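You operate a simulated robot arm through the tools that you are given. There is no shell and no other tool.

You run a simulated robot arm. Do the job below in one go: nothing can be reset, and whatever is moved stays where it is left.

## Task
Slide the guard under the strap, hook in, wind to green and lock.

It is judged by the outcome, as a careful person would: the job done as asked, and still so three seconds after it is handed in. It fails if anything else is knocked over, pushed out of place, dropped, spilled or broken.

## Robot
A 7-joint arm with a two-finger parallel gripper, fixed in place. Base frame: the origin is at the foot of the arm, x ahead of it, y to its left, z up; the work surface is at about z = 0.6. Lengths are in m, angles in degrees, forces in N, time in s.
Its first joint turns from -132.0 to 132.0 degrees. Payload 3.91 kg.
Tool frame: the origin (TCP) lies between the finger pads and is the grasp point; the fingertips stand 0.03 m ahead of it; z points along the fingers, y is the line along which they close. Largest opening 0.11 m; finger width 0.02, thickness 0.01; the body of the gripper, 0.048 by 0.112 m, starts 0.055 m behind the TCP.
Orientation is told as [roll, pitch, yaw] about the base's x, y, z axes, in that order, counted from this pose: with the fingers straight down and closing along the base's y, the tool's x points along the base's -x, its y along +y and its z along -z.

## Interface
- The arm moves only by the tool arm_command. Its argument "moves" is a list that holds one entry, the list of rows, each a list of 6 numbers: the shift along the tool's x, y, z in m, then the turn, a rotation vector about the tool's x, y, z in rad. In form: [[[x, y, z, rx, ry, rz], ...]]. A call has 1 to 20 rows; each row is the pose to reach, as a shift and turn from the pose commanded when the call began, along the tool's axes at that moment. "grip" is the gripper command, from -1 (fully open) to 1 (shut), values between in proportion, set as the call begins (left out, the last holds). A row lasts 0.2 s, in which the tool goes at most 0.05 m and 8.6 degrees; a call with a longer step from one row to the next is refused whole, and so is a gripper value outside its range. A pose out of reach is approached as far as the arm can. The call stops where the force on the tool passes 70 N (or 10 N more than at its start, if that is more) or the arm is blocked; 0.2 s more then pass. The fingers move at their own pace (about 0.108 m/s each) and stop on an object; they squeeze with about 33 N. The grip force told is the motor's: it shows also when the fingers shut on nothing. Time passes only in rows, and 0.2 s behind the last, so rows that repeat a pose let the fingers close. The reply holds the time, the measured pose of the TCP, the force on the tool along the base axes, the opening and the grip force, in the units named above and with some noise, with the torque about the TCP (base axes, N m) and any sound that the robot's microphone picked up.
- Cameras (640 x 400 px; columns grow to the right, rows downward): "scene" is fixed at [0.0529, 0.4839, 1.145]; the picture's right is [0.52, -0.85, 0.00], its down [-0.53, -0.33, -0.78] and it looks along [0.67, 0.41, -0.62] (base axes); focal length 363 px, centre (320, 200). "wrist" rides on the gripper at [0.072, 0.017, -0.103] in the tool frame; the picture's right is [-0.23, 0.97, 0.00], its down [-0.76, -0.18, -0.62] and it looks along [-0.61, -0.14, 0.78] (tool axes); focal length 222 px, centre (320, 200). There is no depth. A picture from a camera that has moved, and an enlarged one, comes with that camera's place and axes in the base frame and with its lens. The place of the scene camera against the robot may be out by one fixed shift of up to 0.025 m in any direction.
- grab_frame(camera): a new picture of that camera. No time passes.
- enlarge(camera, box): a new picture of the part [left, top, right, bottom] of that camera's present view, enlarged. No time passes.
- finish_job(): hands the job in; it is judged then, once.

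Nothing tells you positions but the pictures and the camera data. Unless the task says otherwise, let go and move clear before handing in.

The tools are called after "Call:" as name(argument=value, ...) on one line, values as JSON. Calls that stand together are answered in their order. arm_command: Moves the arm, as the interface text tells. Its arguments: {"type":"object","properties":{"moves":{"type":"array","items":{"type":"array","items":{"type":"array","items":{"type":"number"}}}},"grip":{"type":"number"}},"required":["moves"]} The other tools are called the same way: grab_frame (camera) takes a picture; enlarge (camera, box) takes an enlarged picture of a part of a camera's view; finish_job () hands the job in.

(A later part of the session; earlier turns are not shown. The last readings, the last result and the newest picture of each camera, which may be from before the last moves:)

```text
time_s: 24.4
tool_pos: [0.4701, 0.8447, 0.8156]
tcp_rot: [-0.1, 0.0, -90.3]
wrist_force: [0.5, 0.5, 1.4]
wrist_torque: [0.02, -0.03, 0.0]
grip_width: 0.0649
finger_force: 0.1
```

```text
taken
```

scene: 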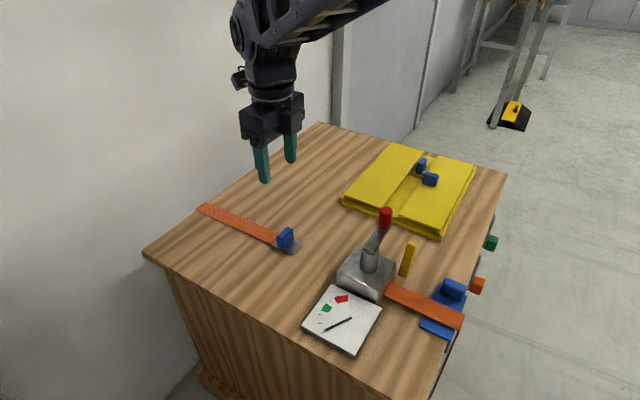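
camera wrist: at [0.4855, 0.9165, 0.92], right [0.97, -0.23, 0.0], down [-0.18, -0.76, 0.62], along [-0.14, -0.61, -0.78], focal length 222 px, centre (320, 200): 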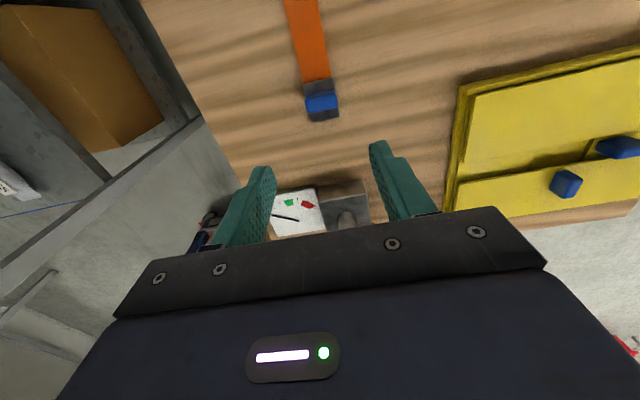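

The hook grip is confirmed at about (0.471, 0.841). Descending above it.

Call:
arm_command(moves=[[[-0.003, 0.001, 0.035, 0, 0, 0], [-0.003, 0.001, 0.07, 0, 0, 0], [-0.003, 0.001, 0.105, 0, 0, 0], [-0.003, 0.001, 0.125, 0, 0, 0]]])

Call:
grab_frame(camera="wrist")

Call:
enlarge(camera="scene", box=[230, 170, 350, 280])

```text
time_s: 25.4
tool_pos: [0.4671, 0.8413, 0.6914]
tcp_rot: [-0.1, 0.0, -90.1]
wrist_force: [0.1, -0.6, 0.9]
wrist_torque: [0.05, -0.01, -0.02]
grip_width: 0.0649
finger_force: 0.0
```

```text
taken
camera wrist: at [0.4841, 0.9145, 0.7947], right [0.97, -0.23, 0.0], down [-0.18, -0.76, 0.62], along [-0.14, -0.61, -0.78], focal length 222 px, centre (320, 200)
```

wrist: 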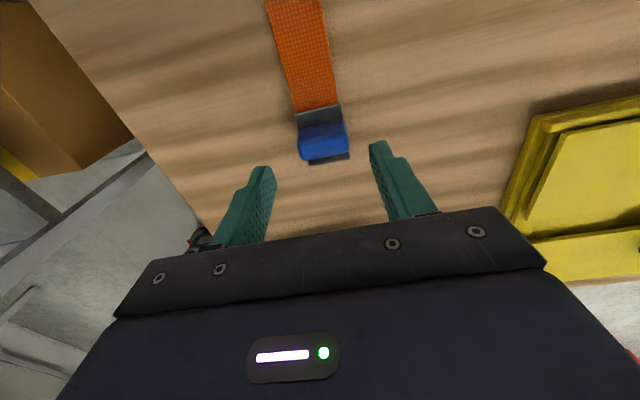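

```text
3.64 times, centred on (290, 225) of scene
camera zoom: at [0.0529, 0.4839, 1.145], right [0.52, -0.85, 0.0], down [-0.53, -0.33, -0.78], along [0.67, 0.41, -0.62], focal length 1320 px, centre (429, 109)
```

zoom: 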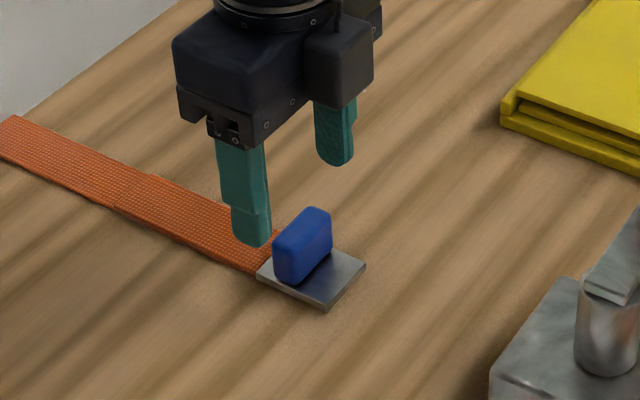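

Aligned within a few millimetres. Lowering onto the grip and closing.

Call:
arm_command(moves=[[[0.001, 0.003, 0.025, 0, 0, 0], [0.001, 0.003, 0.045, 0, 0, 0], [0.001, 0.003, 0.045, 0, 0, 0]]])

Call:
arm_command(moves=[[[0, 0, 0, 0, 0, 0], [0, 0, 0, 0, 0, 0], [0, 0, 0, 0, 0, 0]]], grip=1)

Call:
enlarge(camera="scene", box=[230, 170, 350, 280])

```text
time_s: 26.2
tool_pos: [0.4712, 0.843, 0.6441]
tcp_rot: [0.0, -0.1, -90.1]
wrist_force: [0.3, -0.1, 0.6]
wrist_torque: [-0.02, 0.0, 0.02]
grip_width: 0.065
finger_force: 0.1
```

```text
time_s: 27.0
tool_pos: [0.4703, 0.8431, 0.6426]
tcp_rot: [-0.1, 0.0, -90.0]
wrist_force: [-18.2, -2.6, 0.5]
wrist_torque: [-0.13, 0.25, 0.01]
grip_width: 0.039
finger_force: 45.7
```

```text
3.64 times, centred on (290, 225) of scene
camera zoom: at [0.0529, 0.4839, 1.145], right [0.52, -0.85, 0.0], down [-0.53, -0.33, -0.78], along [0.67, 0.41, -0.62], focal length 1320 px, centre (429, 109)
```

zoom: 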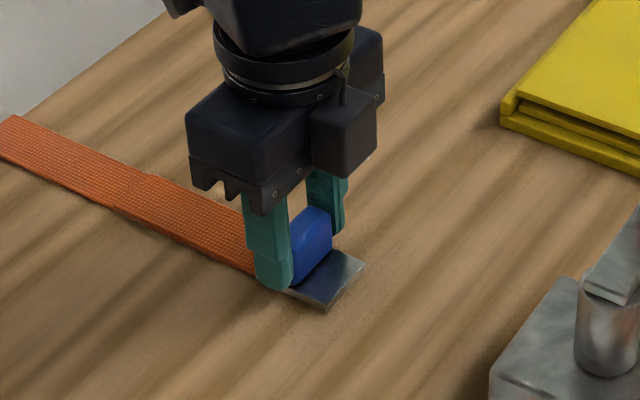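

Gripped; the sideways force of 18 N suggests the hook is guided in x, so I'll shift 2 mm to relieve it and begin pulling toward the winch.

Call:
arm_command(moves=[[[0, -0.002, 0, 0, 0, 0], [-0.01, -0.002, 0, 0, 0, 0], [-0.02, -0.002, 0, 0, 0, 0]]])

Call:
grab_frame(camera="scene")

```text
time_s: 27.8
tool_pos: [0.469, 0.8222, 0.645]
tcp_rot: [-0.1, 0.1, -90.1]
wrist_force: [-13.2, -0.5, 0.8]
wrist_torque: [0.03, 0.2, -0.11]
grip_width: 0.0391
finger_force: 45.2
```

```text
taken
```

scene: 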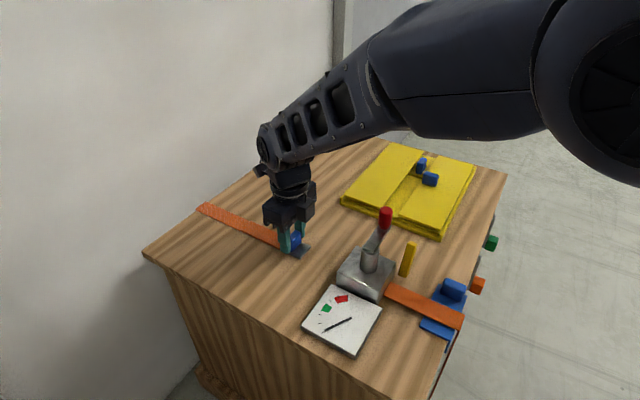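

The hook and its strap follow freely. Continuing toward the winch's left face.

Call:
arm_command(moves=[[[-0.015, -0.002, 0, 0, 0, 0], [-0.03, -0.002, 0, 0, 0, 0], [-0.045, -0.002, 0, 0, 0, 0], [-0.06, -0.002, 0, 0, 0, 0], [-0.075, -0.002, 0, 0, 0, 0]]])

Call:
enlarge(camera="scene", box=[260, 190, 400, 300])

Call:
grab_frame(camera="wrist")

```text
time_s: 29.0
tool_pos: [0.4704, 0.7467, 0.6441]
tcp_rot: [0.0, -0.1, -90.2]
wrist_force: [18.7, 0.3, -1.7]
wrist_torque: [-0.36, -0.38, 0.07]
grip_width: 0.0392
finger_force: 44.7
```

```text
3.64 times, centred on (330, 245) of scene
camera zoom: at [0.0529, 0.4839, 1.145], right [0.52, -0.85, 0.0], down [-0.53, -0.33, -0.78], along [0.67, 0.41, -0.62], focal length 1320 px, centre (284, 36)
```

zoom: 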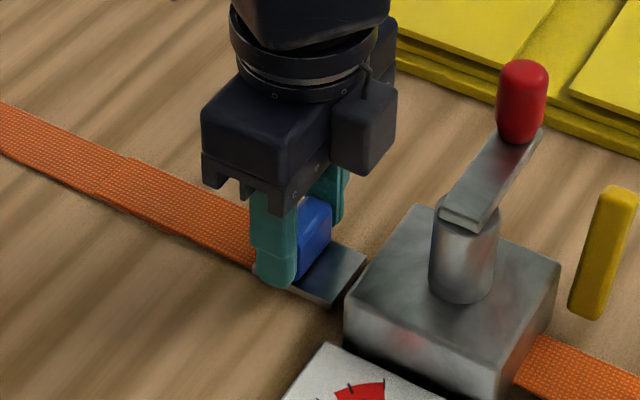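

```text
taken
camera wrist: at [0.486, 0.8193, 0.7484], right [0.97, -0.23, 0.0], down [-0.18, -0.76, 0.62], along [-0.14, -0.61, -0.78], focal length 222 px, centre (320, 200)
```

wrist: 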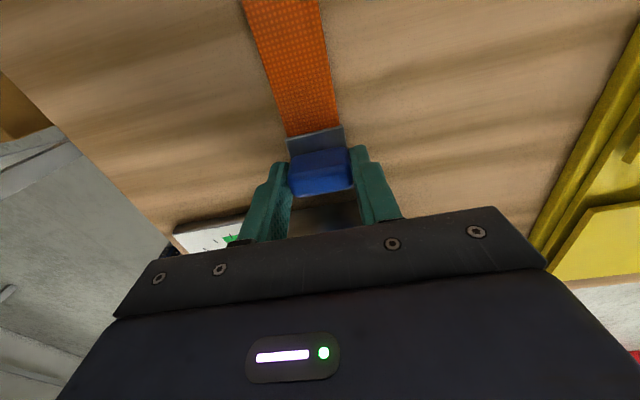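

The plate is nearly at the winch. Advancing slowly, watching force and sound.

Call:
arm_command(moves=[[[-0.004, 0.002, 0, 0, 0, 0], [-0.008, 0.002, 0, 0, 0, 0], [-0.012, 0.002, 0, 0, 0, 0], [-0.015, 0.002, 0, 0, 0, 0]]])

Call:
enlarge(camera="scene", box=[260, 190, 400, 300])

```text
time_s: 30.0
tool_pos: [0.4697, 0.7326, 0.645]
tcp_rot: [-0.1, 0.0, -89.9]
wrist_force: [5.4, -1.8, 2.8]
wrist_torque: [0.19, -0.09, -0.13]
grip_width: 0.0392
finger_force: 44.7
```

```text
3.64 times, centred on (330, 245) of scene
camera zoom: at [0.0529, 0.4839, 1.145], right [0.52, -0.85, 0.0], down [-0.53, -0.33, -0.78], along [0.67, 0.41, -0.62], focal length 1320 px, centre (284, 36)
```

zoom: 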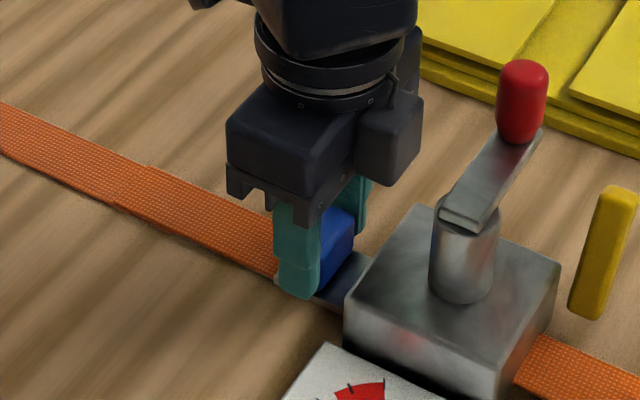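

Call:
arm_command(moves=[[[-0.003, 0, 0, 0, 0, 0], [-0.006, 0, 0, 0, 0, 0], [-0.009, 0, 0, 0, 0, 0], [-0.012, 0, 0, 0, 0, 0]]])

Call:
enlarge(camera="scene", box=[260, 190, 400, 300])

Call:
grab_frame(camera="wrist")

```text
time_s: 31.0
tool_pos: [0.4701, 0.7244, 0.646]
tcp_rot: [0.0, 0.1, -90.1]
wrist_force: [10.8, 37.8, 6.0]
wrist_torque: [0.77, -0.24, 0.07]
grip_width: 0.0394
finger_force: 45.0
```

```text
3.64 times, centred on (330, 245) of scene
camera zoom: at [0.0529, 0.4839, 1.145], right [0.52, -0.85, 0.0], down [-0.53, -0.33, -0.78], along [0.67, 0.41, -0.62], focal length 1320 px, centre (284, 36)
```

zoom: 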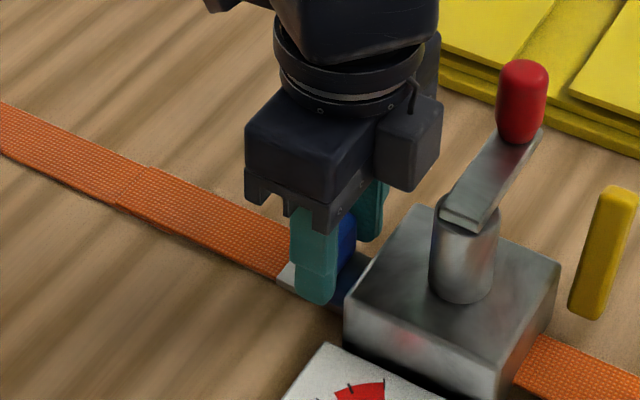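

```text
taken
camera wrist: at [0.486, 0.7952, 0.7505], right [0.97, -0.23, 0.0], down [-0.18, -0.76, 0.62], along [-0.14, -0.6, -0.78], focal length 222 px, centre (320, 200)
```

wrist: 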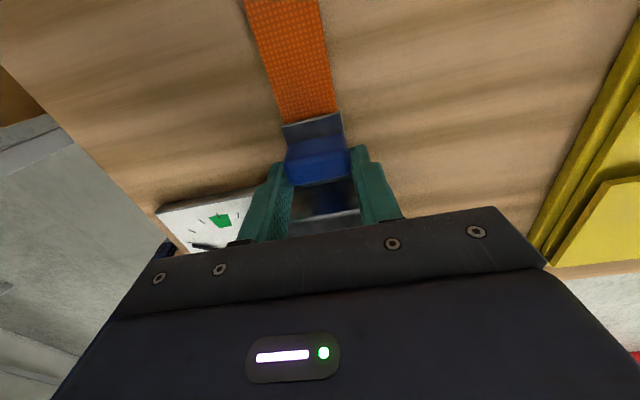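

Contact with the winch at ~38 N, no click heard yet. I'll press slightly more, then test by easing back.

Call:
arm_command(moves=[[[-0.002, 0, 0, 0, 0, 0], [-0.002, 0, 0, 0, 0, 0]]])

Call:
arm_command(moves=[[[0.004, 0, 0, 0, 0, 0], [0.008, 0, 0, 0, 0, 0]]])

```text
time_s: 31.6
tool_pos: [0.47, 0.7199, 0.646]
tcp_rot: [0.0, 0.2, -90.0]
wrist_force: [5.4, 33.0, 20.1]
wrist_torque: [0.76, -0.18, 0.0]
grip_width: 0.0396
finger_force: 45.3
```

```text
time_s: 32.2
tool_pos: [0.4705, 0.7259, 0.644]
tcp_rot: [0.0, -0.1, -90.2]
wrist_force: [0.7, -2.9, 33.7]
wrist_torque: [-0.59, -0.07, 0.01]
grip_width: 0.0392
finger_force: 44.8
```

Call:
grab_frame(camera="wrist")

Call:
enlarge(camera="scene", box=[280, 210, 400, 300])

Call:
enlarge(camera="wrist", box=[220, 90, 420, 240])

```text
taken
camera wrist: at [0.4861, 0.7981, 0.7482], right [0.97, -0.23, 0.0], down [-0.18, -0.76, 0.63], along [-0.14, -0.61, -0.78], focal length 222 px, centre (320, 200)
```

wrist: 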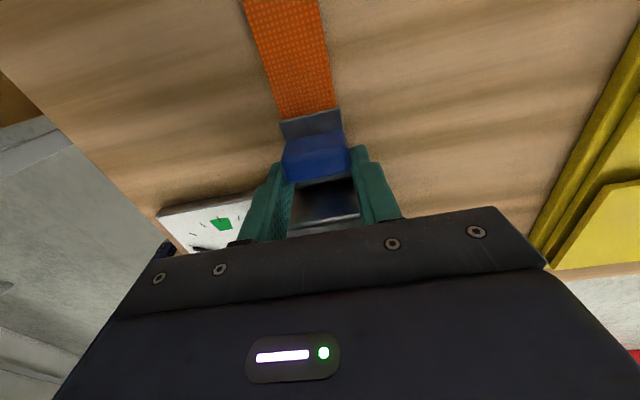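

```text
4.44 times, centred on (340, 255) of scene
camera zoom: at [0.0529, 0.4839, 1.145], right [0.52, -0.85, 0.0], down [-0.53, -0.33, -0.78], along [0.67, 0.41, -0.62], focal length 1613 px, centre (231, -44)
```

zoom: 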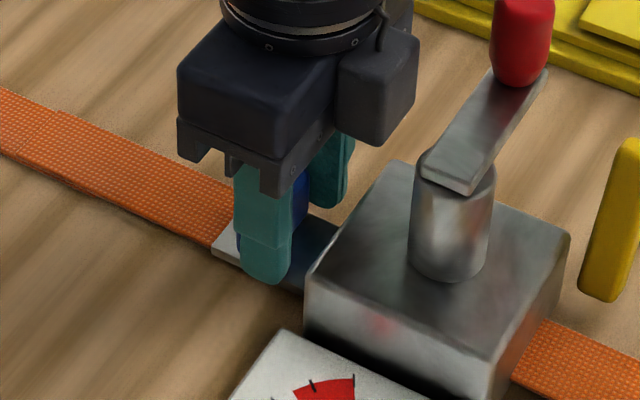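

```text
2.67 times, centred on (320, 165) of wrist
camera zoom: at [0.4861, 0.7981, 0.7482], right [0.97, -0.23, 0.0], down [-0.18, -0.76, 0.63], along [-0.14, -0.61, -0.78], focal length 592 px, centre (320, 293)
```

zoom: 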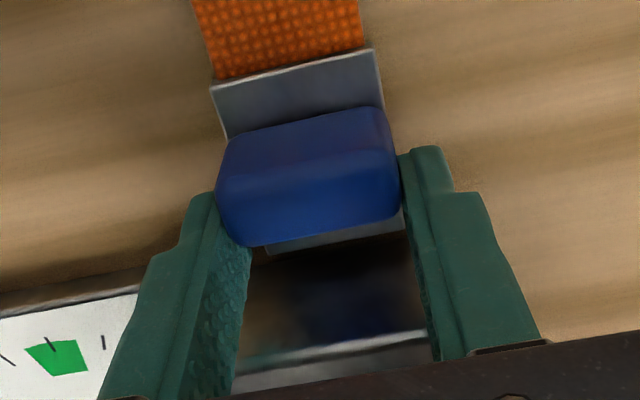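

The fingers slid a little on the grip while pressing. I'll ease off the vertical load and pull back a little to see whether the hook is held.

Call:
arm_command(moves=[[[0, 0, -0.002, 0, 0, 0], [0, 0, -0.002, 0, 0, 0]]])

Call:
arm_command(moves=[[[0.003, 0, 0, 0, 0, 0], [0.006, 0, 0, 0, 0, 0], [0.009, 0, 0, 0, 0, 0]]])

Call:
enlarge(camera="wrist", box=[220, 90, 420, 240])

Call:
enlarge(camera="scene", box=[280, 210, 400, 300])

```text
time_s: 32.8
tool_pos: [0.4708, 0.7239, 0.6441]
tcp_rot: [-0.1, -0.2, -90.1]
wrist_force: [10.6, -3.8, -6.2]
wrist_torque: [0.22, -0.42, -0.15]
grip_width: 0.039
finger_force: 44.7
```

```text
time_s: 33.6
tool_pos: [0.4704, 0.736, 0.6435]
tcp_rot: [-0.1, -0.1, -90.1]
wrist_force: [15.2, -0.3, -33.6]
wrist_torque: [-0.43, -0.35, 0.03]
grip_width: 0.0392
finger_force: 45.0
```

```text
2.67 times, centred on (320, 165) of wrist
camera zoom: at [0.4862, 0.8081, 0.7482], right [0.97, -0.23, 0.0], down [-0.18, -0.76, 0.63], along [-0.14, -0.61, -0.78], focal length 592 px, centre (320, 293)
```

zoom: 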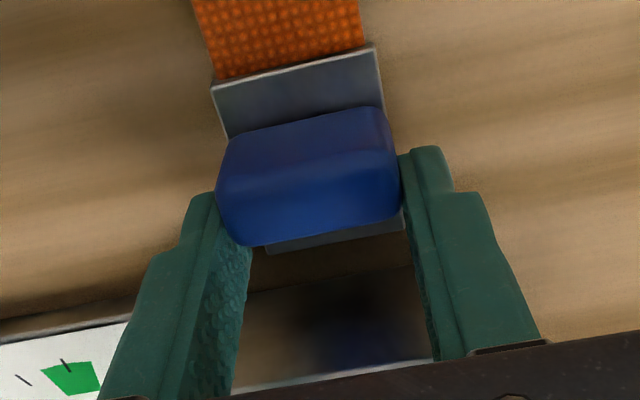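

```text
4.44 times, centred on (340, 255) of scene
camera zoom: at [0.0529, 0.4839, 1.145], right [0.52, -0.85, 0.0], down [-0.53, -0.33, -0.78], along [0.67, 0.41, -0.62], focal length 1613 px, centre (231, -44)
```

zoom: 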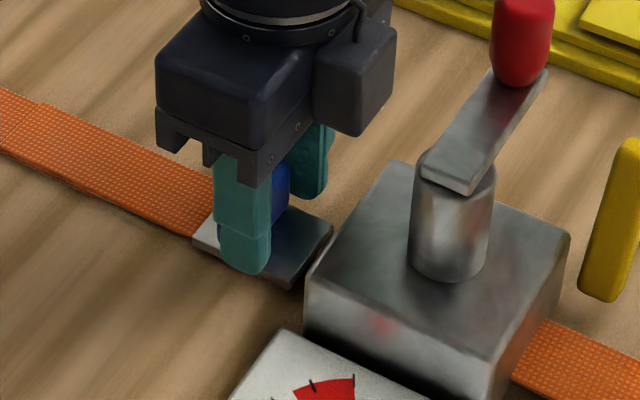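

The hook came back with me, so it wasn't latched, and the fingers had slipped a few millimetres on the grip. I'll push it back to contact, release, and then push from behind with closed fingers so I can press harder.

Call:
arm_command(moves=[[[-0.004, 0, 0.002, 0, 0, 0], [-0.008, 0, 0.002, 0, 0, 0], [-0.012, 0, 0.002, 0, 0, 0], [-0.015, 0, 0.002, 0, 0, 0]]])

Call:
arm_command(moves=[[[0, 0, 0, 0, 0, 0], [0, 0, 0, 0, 0, 0], [0.01, 0, -0.03, 0, 0, 0], [0.03, 0, -0.06, 0, 0, 0], [0.045, 0, -0.07, 0, 0, 0]]], grip=-0.18)

Call:
grab_frame(camera="wrist")

Call:
enlarge(camera="wrist", box=[220, 70, 420, 220])

Call:
enlarge(camera="scene", box=[280, 210, 400, 300])

```text
time_s: 34.6
tool_pos: [0.469, 0.721, 0.6443]
tcp_rot: [-0.2, 0.0, -90.1]
wrist_force: [13.0, 1.8, -7.8]
wrist_torque: [-0.41, -0.17, -0.05]
grip_width: 0.0392
finger_force: 45.4
```

```text
time_s: 35.8
tool_pos: [0.4693, 0.7635, 0.7141]
tcp_rot: [-0.1, 0.0, -90.2]
wrist_force: [0.1, 0.1, -0.6]
wrist_torque: [-0.02, -0.02, -0.01]
grip_width: 0.0649
finger_force: 0.2
```

```text
taken
camera wrist: at [0.486, 0.8374, 0.8178], right [0.97, -0.23, 0.0], down [-0.18, -0.76, 0.62], along [-0.14, -0.61, -0.78], focal length 222 px, centre (320, 200)
```

wrist: 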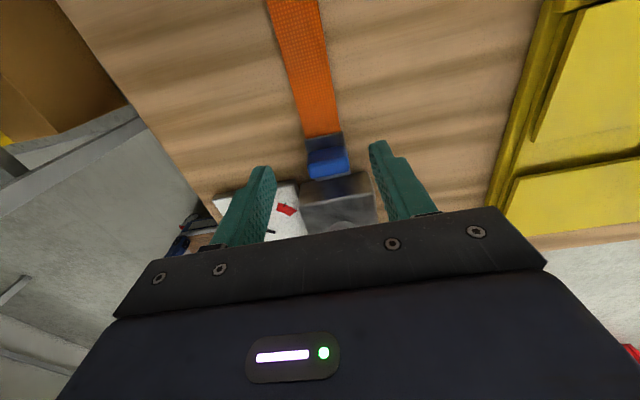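

```text
2.67 times, centred on (320, 145) of wrist
camera zoom: at [0.486, 0.8374, 0.8178], right [0.97, -0.23, 0.0], down [-0.18, -0.76, 0.62], along [-0.14, -0.61, -0.78], focal length 592 px, centre (320, 347)
```

zoom: 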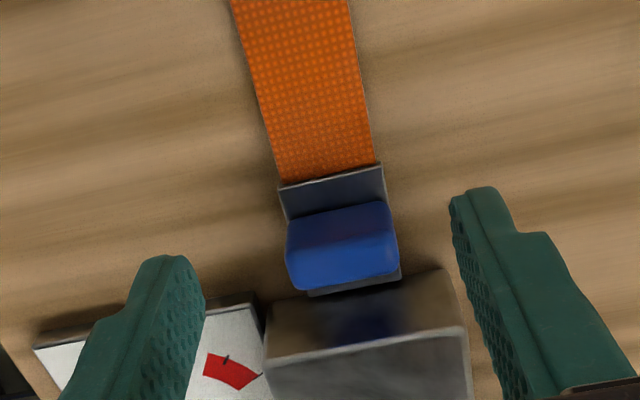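

```text
4.44 times, centred on (340, 255) of scene
camera zoom: at [0.0529, 0.4839, 1.145], right [0.52, -0.85, 0.0], down [-0.53, -0.33, -0.78], along [0.67, 0.41, -0.62], focal length 1613 px, centre (231, -44)
```

zoom: 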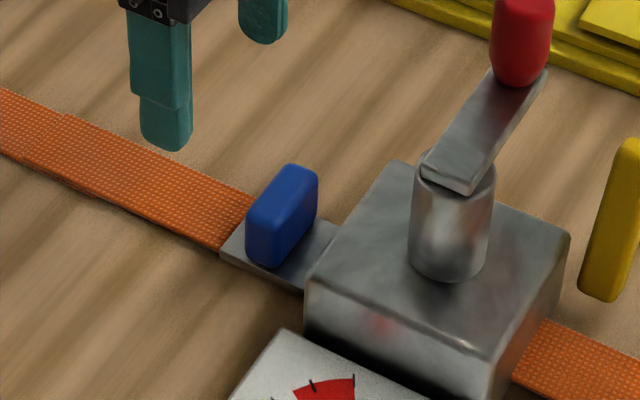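

The plate sits right against the winch face. Now I'll close the fingers, come down behind the grip and press it in.

Call:
arm_command(moves=[[[0.005, 0, 0, 0, 0, 0], [0.006, 0, 0, 0, 0, 0], [0.006, 0, 0, 0, 0, 0], [0.006, 0, 0.035, 0, 0, 0], [0.006, 0, 0.066, 0, 0, 0]]], grip=1)

Call:
arm_command(moves=[[[-0.006, 0, 0, 0, 0, 0], [-0.012, 0, 0, 0, 0, 0], [-0.016, 0, 0, 0, 0, 0], [-0.019, 0, 0, 0, 0, 0], [-0.022, 0, 0, 0, 0, 0]]])

Call:
enlarge(camera="scene", box=[280, 210, 400, 300])

```text
time_s: 37.0
tool_pos: [0.4707, 0.7739, 0.6474]
tcp_rot: [-0.1, 0.1, -90.0]
wrist_force: [0.0, -0.1, 0.2]
wrist_torque: [-0.03, 0.0, -0.01]
grip_width: 0.0002
finger_force: 33.5
```

```text
time_s: 38.2
tool_pos: [0.4676, 0.7498, 0.6481]
tcp_rot: [0.0, 0.1, -90.0]
wrist_force: [2.3, 13.6, -4.2]
wrist_torque: [0.25, -0.08, 0.07]
grip_width: 0.0002
finger_force: 32.8
```

```text
4.44 times, centred on (340, 255) of scene
camera zoom: at [0.0529, 0.4839, 1.145], right [0.52, -0.85, 0.0], down [-0.53, -0.33, -0.78], along [0.67, 0.41, -0.62], focal length 1613 px, centre (231, -44)
```

zoom: 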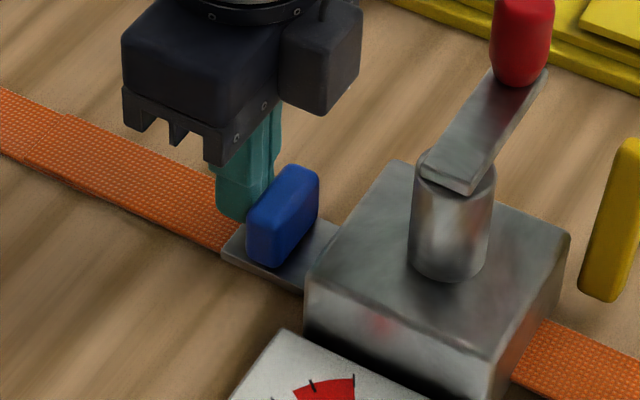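

Contact behind the grip at ~14 N. I'll press on up toward the force limit in small steps and listen.

Call:
arm_command(moves=[[[-0.002, 0, 0, 0, 0, 0], [-0.004, 0, 0, 0, 0, 0], [-0.006, 0, 0, 0, 0, 0]]])

Call:
enlarge(camera="scene", box=[280, 210, 400, 300])

```text
time_s: 39.0
tool_pos: [0.4681, 0.7491, 0.6509]
tcp_rot: [0.0, 0.6, -90.0]
wrist_force: [0.3, 20.6, -2.9]
wrist_torque: [0.28, 0.05, -0.03]
grip_width: 0.0
finger_force: 32.9
stopped in row 3: the force on the tool passed its limit at 73 N (the readings are from after the stop); the commanded pose is now the measured one
```

```text
4.44 times, centred on (340, 255) of scene
camera zoom: at [0.0529, 0.4839, 1.145], right [0.52, -0.85, 0.0], down [-0.53, -0.33, -0.78], along [0.67, 0.41, -0.62], focal length 1613 px, centre (231, -44)
```

zoom: 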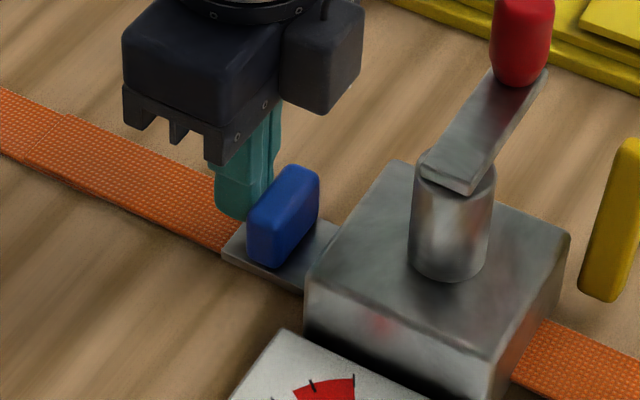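

It's solidly against a stop at over 70 N, so the hook is fully home; whether it counts will show on the gauge when winding. Now I'll back off, lift, and line up with the crank knob.

Call:
arm_command(moves=[[[0.006, 0, 0, 0, 0, 0], [0.01, 0, -0.04, 0, 0, 0], [0.01, 0, -0.085, 0, 0, 0], [0.01, 0, -0.13, 0, 0, 0], [0.005, 0.005, -0.17, 0, 0, -0.143], [-0.01, 0.012, -0.2, 0, 0, -0.286], [-0.025, 0.02, -0.209, 0, 0, -0.428], [-0.04, 0.03, -0.209, 0, 0, -0.571], [-0.055, 0.04, -0.209, 0, 0, -0.714], [-0.07, 0.05, -0.209, 0, 0, -0.857], [-0.085, 0.06, -0.209, 0, 0, -1.0], [-0.1, 0.07, -0.209, 0, 0, -1.143], [-0.11, 0.08, -0.209, 0, 0, -1.285], [-0.12, 0.085, -0.209, 0, 0, -1.428], [-0.129, 0.092, -0.209, 0, 0, -1.571]]])

Call:
grab_frame(camera="wrist")

Call:
enlarge(camera="wrist", box=[260, 0, 440, 140])

Call:
enlarge(camera="scene", box=[270, 200, 430, 360])

```text
time_s: 42.2
tool_pos: [0.5605, 0.6173, 0.858]
tcp_rot: [0.4, 0.0, 0.2]
wrist_force: [-0.4, -0.4, 0.1]
wrist_torque: [0.01, -0.02, 0.05]
grip_width: 0.0003
finger_force: 33.1
```

```text
taken
camera wrist: at [0.4869, 0.6334, 0.9627], right [0.22, 0.97, 0.01], down [0.76, -0.18, 0.62], along [0.61, -0.13, -0.78], focal length 222 px, centre (320, 200)
```

wrist: 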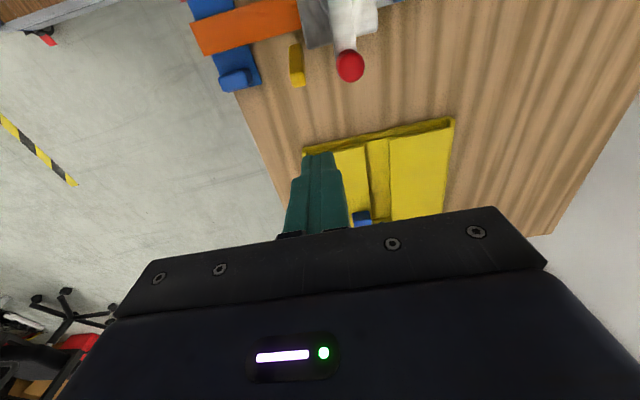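

```text
2.86 times, centred on (350, 70) of wrist
camera zoom: at [0.4869, 0.6334, 0.9627], right [0.22, 0.97, 0.01], down [0.76, -0.18, 0.62], along [0.61, -0.13, -0.78], focal length 635 px, centre (234, 571)
```

zoom: 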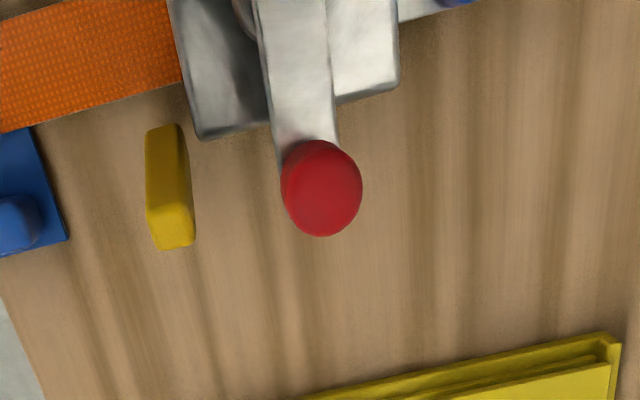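

```text
2.50 times, centred on (350, 280) of scene
camera zoom: at [0.0529, 0.4839, 1.145], right [0.52, -0.85, 0.0], down [-0.53, -0.33, -0.78], along [0.67, 0.41, -0.62], focal length 908 px, centre (245, 0)
```

zoom: 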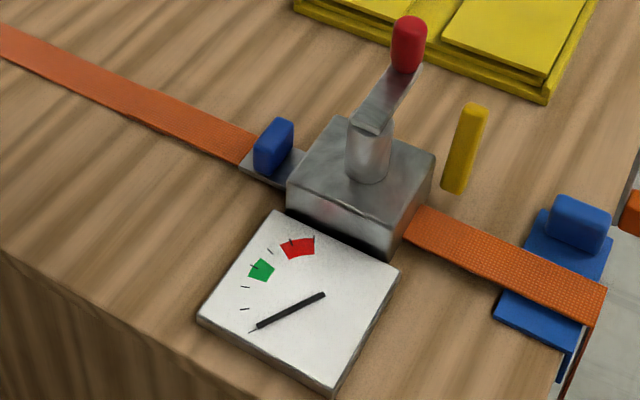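

The knob's top centre is at about (0.525, 0.657, 0.737), diameter ~0.027. I'll move above it, open the fingers and descend around it.

Call:
arm_command(moves=[[[0.018, 0.02, 0, 0, 0, 0], [0.0355, 0.04, 0, 0, 0, 0], [0.0355, 0.04, 0.035, 0, 0, 0], [0.0355, 0.04, 0.06, 0, 0, 0]]], grip=0.0)

Call:
grab_frame(camera="wrist")

Call:
enlarge(camera="scene", box=[320, 150, 440, 270])

```text
time_s: 43.2
tool_pos: [0.5243, 0.6605, 0.7995]
tcp_rot: [0.6, 0.0, 0.0]
wrist_force: [0.2, 0.3, -0.5]
wrist_torque: [0.05, -0.01, 0.02]
grip_width: 0.0548
finger_force: 0.0
```

```text
taken
camera wrist: at [0.4496, 0.676, 0.9035], right [0.23, 0.97, 0.01], down [0.76, -0.18, 0.62], along [0.61, -0.14, -0.78], focal length 222 px, centre (320, 200)
```

wrist: 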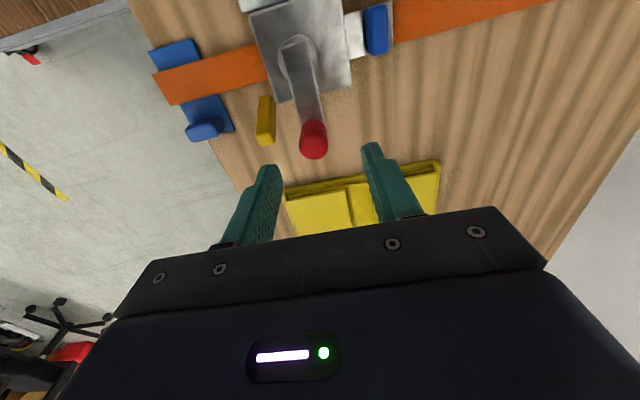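

```text
3.33 times, centred on (380, 210) of scene
camera zoom: at [0.0529, 0.4839, 1.145], right [0.52, -0.85, 0.0], down [-0.53, -0.33, -0.78], along [0.67, 0.41, -0.62], focal length 1210 px, centre (120, 167)
```

zoom: 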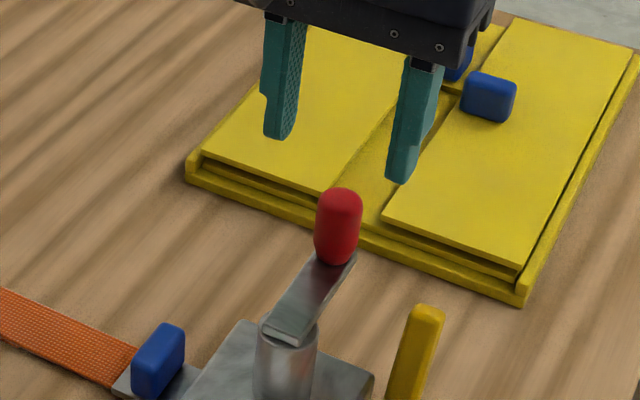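

Call:
arm_command(moves=[[[0, -0.004, 0.03, 0.01, 0, 0], [0.001, -0.004, 0.058, 0.01, 0, 0], [0.001, -0.004, 0.058, 0.01, 0, 0]]])

Call:
grab_frame(camera="wrist")

Call:
enlarge(camera="scene", box=[320, 150, 440, 270])

```text
time_s: 44.0
tool_pos: [0.5256, 0.655, 0.7416]
tcp_rot: [-0.1, -0.1, 0.1]
wrist_force: [-0.4, -0.6, -0.3]
wrist_torque: [0.0, 0.02, 0.02]
grip_width: 0.0551
finger_force: 0.1
```

```text
taken
camera wrist: at [0.4511, 0.672, 0.8444], right [0.23, 0.97, 0.0], down [0.76, -0.18, 0.62], along [0.61, -0.14, -0.78], focal length 222 px, centre (320, 200)
```

wrist: 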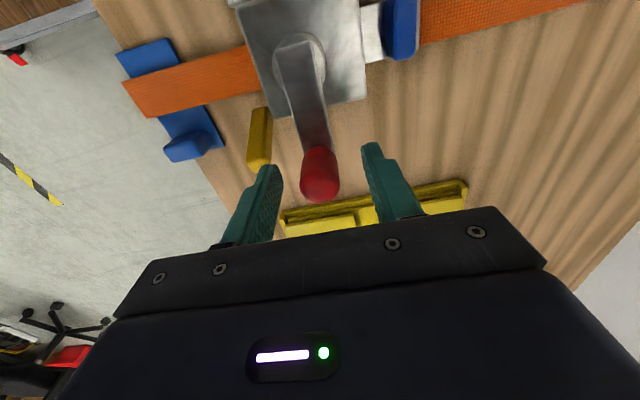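

```text
3.33 times, centred on (380, 210) of scene
camera zoom: at [0.0529, 0.4839, 1.145], right [0.52, -0.85, 0.0], down [-0.53, -0.33, -0.78], along [0.67, 0.41, -0.62], focal length 1210 px, centre (120, 167)
```

zoom: 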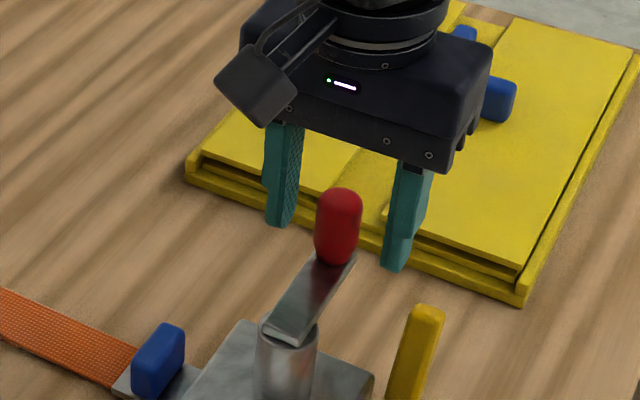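

The knob is centred between the fingers. Closing on it.

Call:
arm_command(moves=[[[0, 0, 0, 0, 0, 0], [0, 0, 0, 0, 0, 0], [0, 0, 0, 0, 0, 0]]], grip=1)

Call:
enlarge(camera="scene", box=[320, 150, 440, 270])

```text
time_s: 44.8
tool_pos: [0.524, 0.6545, 0.7406]
tcp_rot: [-0.2, 0.0, 0.0]
wrist_force: [0.4, 0.8, -2.5]
wrist_torque: [0.14, -0.07, -0.02]
grip_width: 0.0233
finger_force: 45.1
```

```text
3.33 times, centred on (380, 210) of scene
camera zoom: at [0.0529, 0.4839, 1.145], right [0.52, -0.85, 0.0], down [-0.53, -0.33, -0.78], along [0.67, 0.41, -0.62], focal length 1210 px, centre (120, 167)
```

zoom: 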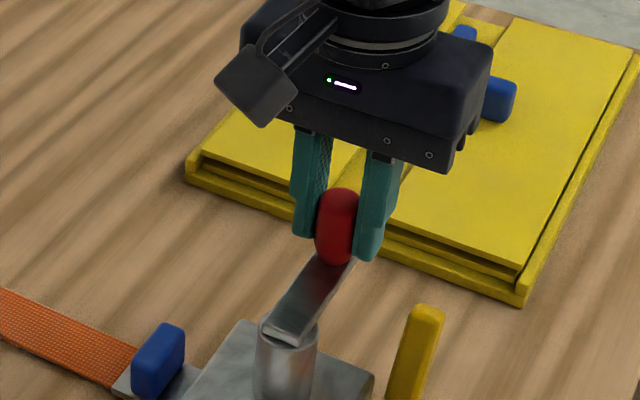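

The knob is gripped. I'll first try a small clockwise turn, and check force, sound and gauge.

Call:
arm_command(moves=[[[0.0005, -0.0076, 0, 0, 0, 0.14], [0.0021, -0.015, 0, 0, 0, 0.28], [0.0047, -0.0222, 0, 0, 0, 0.42]]])

Call:
enlarge(camera="scene", box=[270, 200, 430, 360])

```text
time_s: 45.6
tool_pos: [0.5186, 0.6316, 0.7407]
tcp_rot: [-0.2, -0.1, -24.2]
wrist_force: [0.4, -0.6, -7.9]
wrist_torque: [0.04, -0.2, -0.02]
grip_width: 0.0227
finger_force: 45.0
```

```text
2.50 times, centred on (350, 280) of scene
camera zoom: at [0.0529, 0.4839, 1.145], right [0.52, -0.85, 0.0], down [-0.53, -0.33, -0.78], along [0.67, 0.41, -0.62], focal length 908 px, centre (245, 0)
```

zoom: 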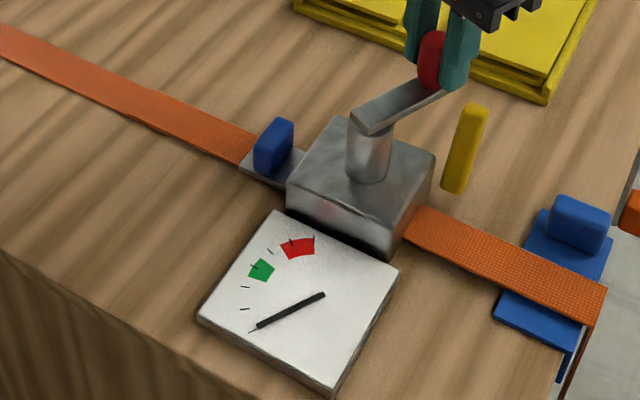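

Clockwise is nearly free and the needle hasn't moved. I'll compare with the counter-clockwise direction.

Call:
arm_command(moves=[[[0.0005, 0.0076, 0, 0, 0, -0.14], [0.0021, 0.015, 0, 0, 0, -0.28], [0.0047, 0.0222, 0, 0, 0, -0.419], [0.0083, 0.0289, 0, 0, 0, -0.559], [0.0128, 0.035, 0, 0, 0, -0.698], [0.018, 0.0405, 0, 0, 0, -0.838]]])

Call:
enlarge(camera="scene", box=[270, 200, 430, 360])

```text
time_s: 46.8
tool_pos: [0.5261, 0.657, 0.7398]
tcp_rot: [-0.9, 0.3, 12.2]
wrist_force: [-9.4, -33.7, 26.5]
wrist_torque: [0.0, 1.26, 0.08]
grip_width: 0.023
finger_force: 44.8
stopped in row 5: the force on the tool passed its limit at 82 N (the readings are from after the stop); the commanded pose is now the measured one
```

```text
2.50 times, centred on (350, 280) of scene
camera zoom: at [0.0529, 0.4839, 1.145], right [0.52, -0.85, 0.0], down [-0.53, -0.33, -0.78], along [0.67, 0.41, -0.62], focal length 908 px, centre (245, 0)
```

zoom: 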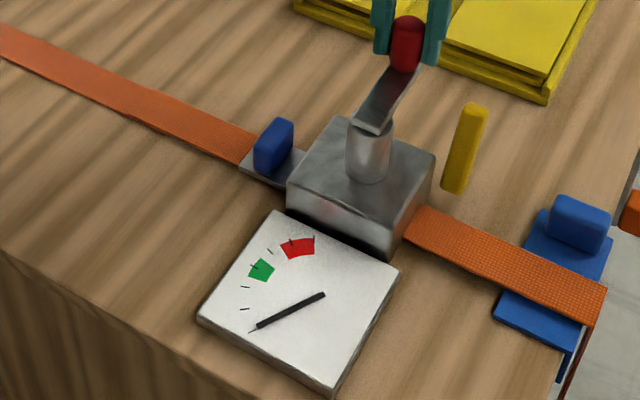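

Counter-clockwise is blocked, so clockwise is the winding direction and there may be slack. I'll wind 72° clockwise and check the gauge.

Call:
arm_command(moves=[[[0.0021, -0.0073, 0, 0, 0, 0.14], [0.0052, -0.01425, 0, 0, 0, 0.279], [0.0092, -0.0207, 0, 0, 0, 0.419], [0.0141, -0.0265, 0, 0, 0, 0.559], [0.0198, -0.0316, 0, 0, 0, 0.698]]])

Call:
enlarge(camera="scene", box=[270, 200, 430, 360])

```text
time_s: 48.0
tool_pos: [0.516, 0.6222, 0.7394]
tcp_rot: [-0.7, -0.5, -27.9]
wrist_force: [24.3, -17.8, 4.8]
wrist_torque: [0.32, -0.85, -0.01]
grip_width: 0.023
finger_force: 45.1
```

```text
2.50 times, centred on (350, 280) of scene
camera zoom: at [0.0529, 0.4839, 1.145], right [0.52, -0.85, 0.0], down [-0.53, -0.33, -0.78], along [0.67, 0.41, -0.62], focal length 908 px, centre (245, 0)
```

zoom: 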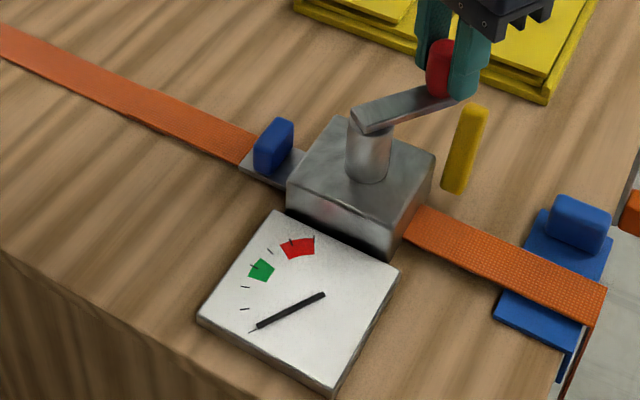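

The force is purely radial, so the true crank radius is a bit larger (~0.058 m about (0.467, 0.656)). I'll continue clockwise with the corrected arc.

Call:
arm_command(moves=[[[0.0009, -0.0068, 0, 0, 0, 0.148], [0.0036, -0.0144, 0, 0, 0, 0.296], [0.0073, -0.0216, 0, 0, 0, 0.444], [0.0119, -0.0282, 0, 0, 0, 0.592], [0.0175, -0.0341, 0, 0, 0, 0.74], [0.0238, -0.0392, 0, 0, 0, 0.888], [0.0307, -0.0433, 0, 0, 0, 1.036]]])

Call:
enlarge(camera="scene", box=[270, 200, 430, 360])

```text
time_s: 49.6
tool_pos: [0.464, 0.6003, 0.7397]
tcp_rot: [-0.1, -0.7, -87.2]
wrist_force: [-1.8, -17.7, -6.9]
wrist_torque: [-0.79, 0.28, 0.0]
grip_width: 0.023
finger_force: 45.7
```

```text
2.50 times, centred on (350, 280) of scene
camera zoom: at [0.0529, 0.4839, 1.145], right [0.52, -0.85, 0.0], down [-0.53, -0.33, -0.78], along [0.67, 0.41, -0.62], focal length 908 px, centre (245, 0)
```

zoom: 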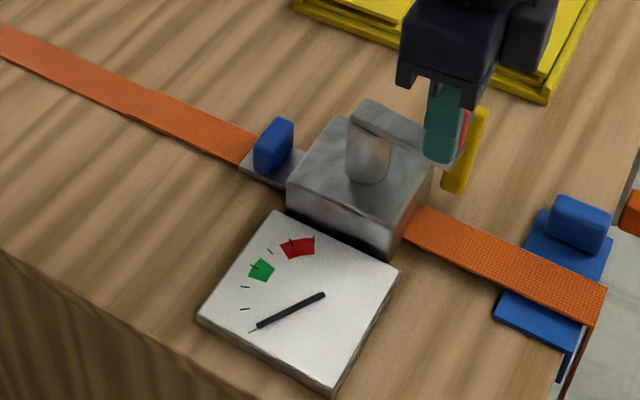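

Call:
enlarge(camera="scene", box=[295, 280, 385, 360])

Call:
enlarge(camera="scene", box=[320, 225, 380, 275])

Call:
grab_frame(camera="wrist")

```text
5.00 times, centred on (340, 320) of scene
camera zoom: at [0.0529, 0.4839, 1.145], right [0.52, -0.85, 0.0], down [-0.53, -0.33, -0.78], along [0.67, 0.41, -0.62], focal length 1815 px, centre (220, -400)
```

zoom: 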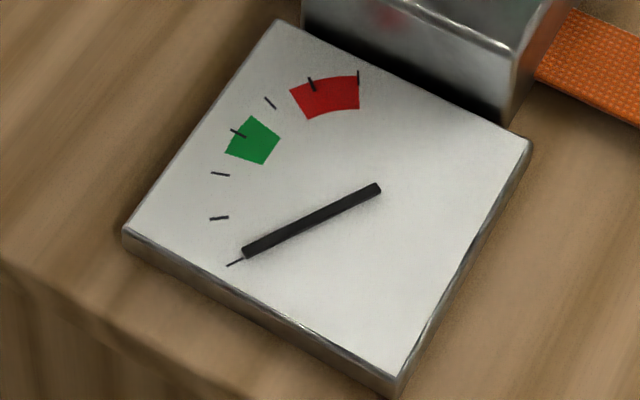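

```text
8.00 times, centred on (350, 250) of scene
camera zoom: at [0.0529, 0.4839, 1.145], right [0.52, -0.85, 0.0], down [-0.53, -0.33, -0.78], along [0.67, 0.41, -0.62], focal length 2904 px, centre (80, -200)
```

zoom: 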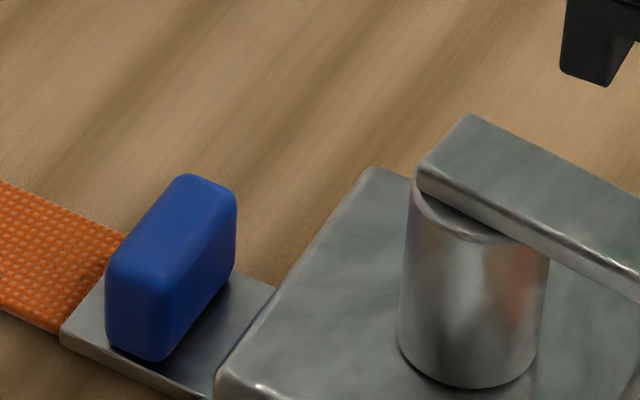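

```text
taken
camera wrist: at [0.4771, 0.6752, 0.843], right [0.98, -0.18, 0.0], down [-0.14, -0.76, 0.63], along [-0.11, -0.62, -0.77], focal length 222 px, centre (320, 200)
```

wrist: 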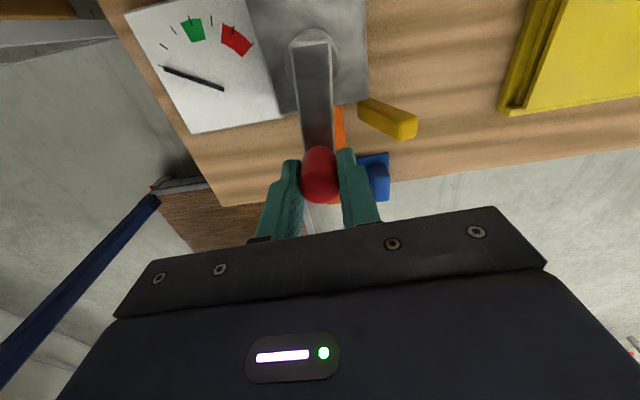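

The crank is at 90° with no tension and no needle motion — maybe slack, maybe the hook isn't caught. I'll continue to about 180° to find out.

Call:
arm_command(moves=[[[0.0001, -0.0084, 0, 0, 0, 0.05], [0.0024, -0.0164, 0, 0, 0, 0.1], [0.0058, -0.0242, 0, 0, 0, 0.15], [0.0102, -0.0313, 0, 0, 0, 0.2], [0.0156, -0.0377, 0, 0, 0, 0.25], [0.0217, -0.0433, 0, 0, 0, 0.3], [0.0287, -0.048, 0, 0, 0, 0.35], [0.0362, -0.0517, 0, 0, 0, 0.4], [0.0442, -0.0543, 0, 0, 0, 0.45], [0.0524, -0.0558, 0, 0, 0, 0.5]]])

Call:
enlarge(camera="scene", box=[270, 200, 430, 360])

Call:
grab_frame(camera="wrist")

```text
time_s: 51.8
tool_pos: [0.4041, 0.6492, 0.7373]
tcp_rot: [0.1, -0.9, -115.5]
wrist_force: [0.5, 0.1, 0.2]
wrist_torque: [0.0, -0.02, 0.01]
grip_width: 0.0
finger_force: 37.3
```

```text
2.50 times, centred on (350, 280) of scene
camera zoom: at [0.0529, 0.4839, 1.145], right [0.52, -0.85, 0.0], down [-0.53, -0.33, -0.78], along [0.67, 0.41, -0.62], focal length 908 px, centre (245, 0)
```

zoom: 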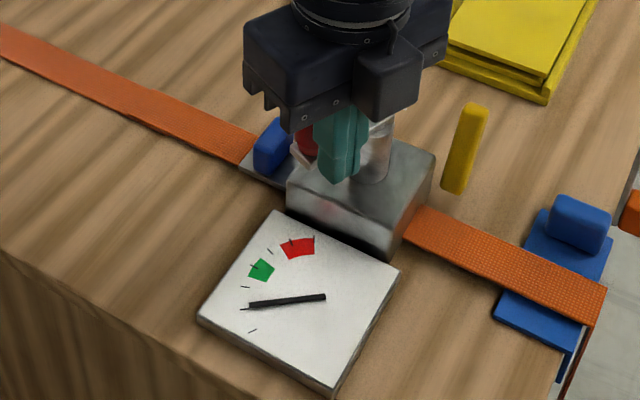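

```text
taken
camera wrist: at [0.45, 0.7089, 0.8413], right [0.78, -0.63, 0.01], down [-0.49, -0.6, 0.64], along [-0.39, -0.5, -0.77], focal length 222 px, centre (320, 200)
```

wrist: 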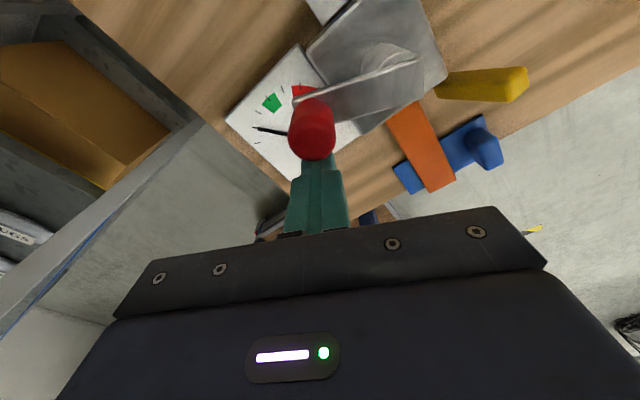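

The needle has moved to the first tick and stays there, so the hook is in and the winch holds. The knob slipped out of the fingers because they were no longer aligned; I'll lift, realign the wrist, and regrip.

Call:
arm_command(moves=[[[0, 0, -0.03, 0, 0, 0], [0, 0, -0.065, 0, 0, 0], [0.002, 0.002, -0.08, 0, 0, -0.14], [0.005, 0.005, -0.08, 0, 0, -0.28], [0.008, 0.008, -0.08, 0, 0, -0.42], [0.011, 0.011, -0.08, 0, 0, -0.56], [0.014, 0.014, -0.08, 0, 0, -0.7], [0.017, 0.017, -0.08, 0, 0, -0.84], [0.02, 0.02, -0.08, 0, 0, -0.98], [0.022, 0.022, -0.08, 0, 0, -1.12], [0.024, 0.024, -0.08, 0, 0, -1.26], [0.025, 0.027, -0.08, 0, 0, -1.4], [0.025, 0.028, -0.08, 0, 0, -1.54], [0.025, 0.028, -0.08, 0, 0, -1.667]]])

Call:
grab_frame(camera="wrist")

Call:
enlarge(camera="scene", box=[270, 200, 430, 360])

```text
time_s: 54.8
tool_pos: [0.4442, 0.6622, 0.8178]
tcp_rot: [-0.8, -0.2, -20.0]
wrist_force: [-0.3, 0.2, 0.0]
wrist_torque: [0.0, -0.02, 0.01]
grip_width: 0.0002
finger_force: 37.7
```

```text
taken
camera wrist: at [0.3809, 0.7034, 0.9224], right [0.55, 0.84, -0.01], down [0.65, -0.42, 0.63], along [0.52, -0.35, -0.78], focal length 222 px, centre (320, 200)
```

wrist: 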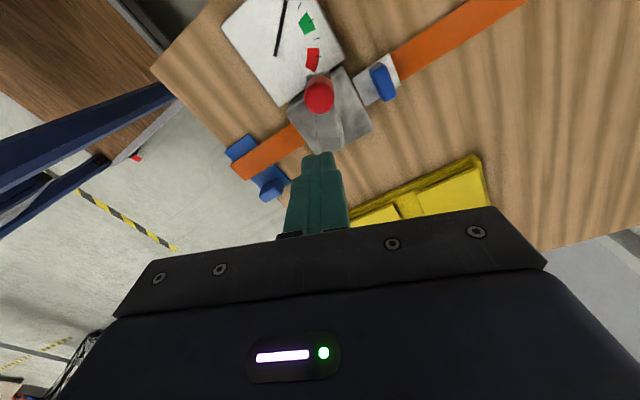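

```text
2.50 times, centred on (350, 280) of scene
camera zoom: at [0.0529, 0.4839, 1.145], right [0.52, -0.85, 0.0], down [-0.53, -0.33, -0.78], along [0.67, 0.41, -0.62], focal length 908 px, centre (245, 0)
```

zoom: 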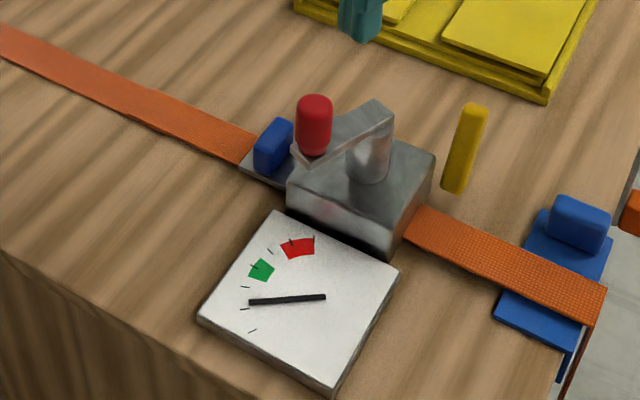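

Knob is now at about (0.4145, 0.678), i.e. 202° along, and the winch holds. Regripping with the fingers aligned to the tangent.

Call:
arm_command(moves=[[[0.0165, 0.0025, 0, -0.013, 0.005, 0], [0.0333, 0.0047, 0, -0.013, 0.005, 0], [0.0333, 0.0047, 0.03, -0.013, 0.005, 0], [0.0333, 0.0047, 0.06, -0.013, 0.005, 0], [0.0333, 0.0047, 0.081, -0.013, 0.005, 0]]], grip=0.0)

Call:
grab_frame(camera="wrist")

Call:
enlarge(camera="scene", box=[270, 200, 430, 360])

```text
time_s: 56.0
tool_pos: [0.4149, 0.6752, 0.7369]
tcp_rot: [0.0, 0.0, -20.1]
wrist_force: [0.2, 0.9, -0.4]
wrist_torque: [-0.01, 0.02, -0.03]
grip_width: 0.0551
finger_force: 0.0
```

```text
taken
camera wrist: at [0.3523, 0.7167, 0.8415], right [0.55, 0.84, 0.0], down [0.65, -0.43, 0.62], along [0.52, -0.34, -0.78], focal length 222 px, centre (320, 200)
```

wrist: 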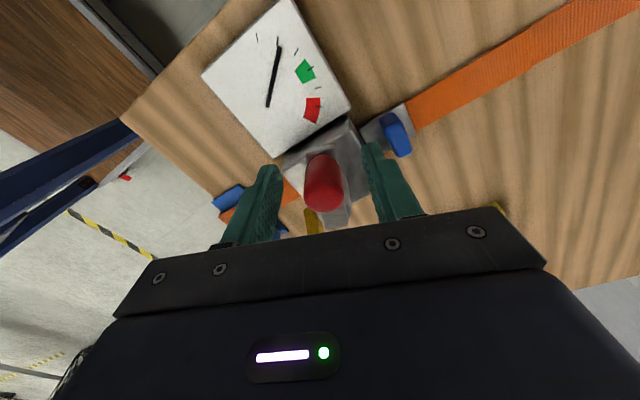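

```text
2.50 times, centred on (350, 280) of scene
camera zoom: at [0.0529, 0.4839, 1.145], right [0.52, -0.85, 0.0], down [-0.53, -0.33, -0.78], along [0.67, 0.41, -0.62], focal length 908 px, centre (245, 0)
```

zoom: 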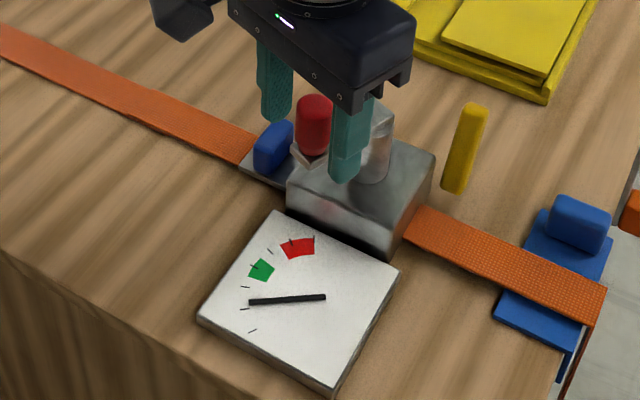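

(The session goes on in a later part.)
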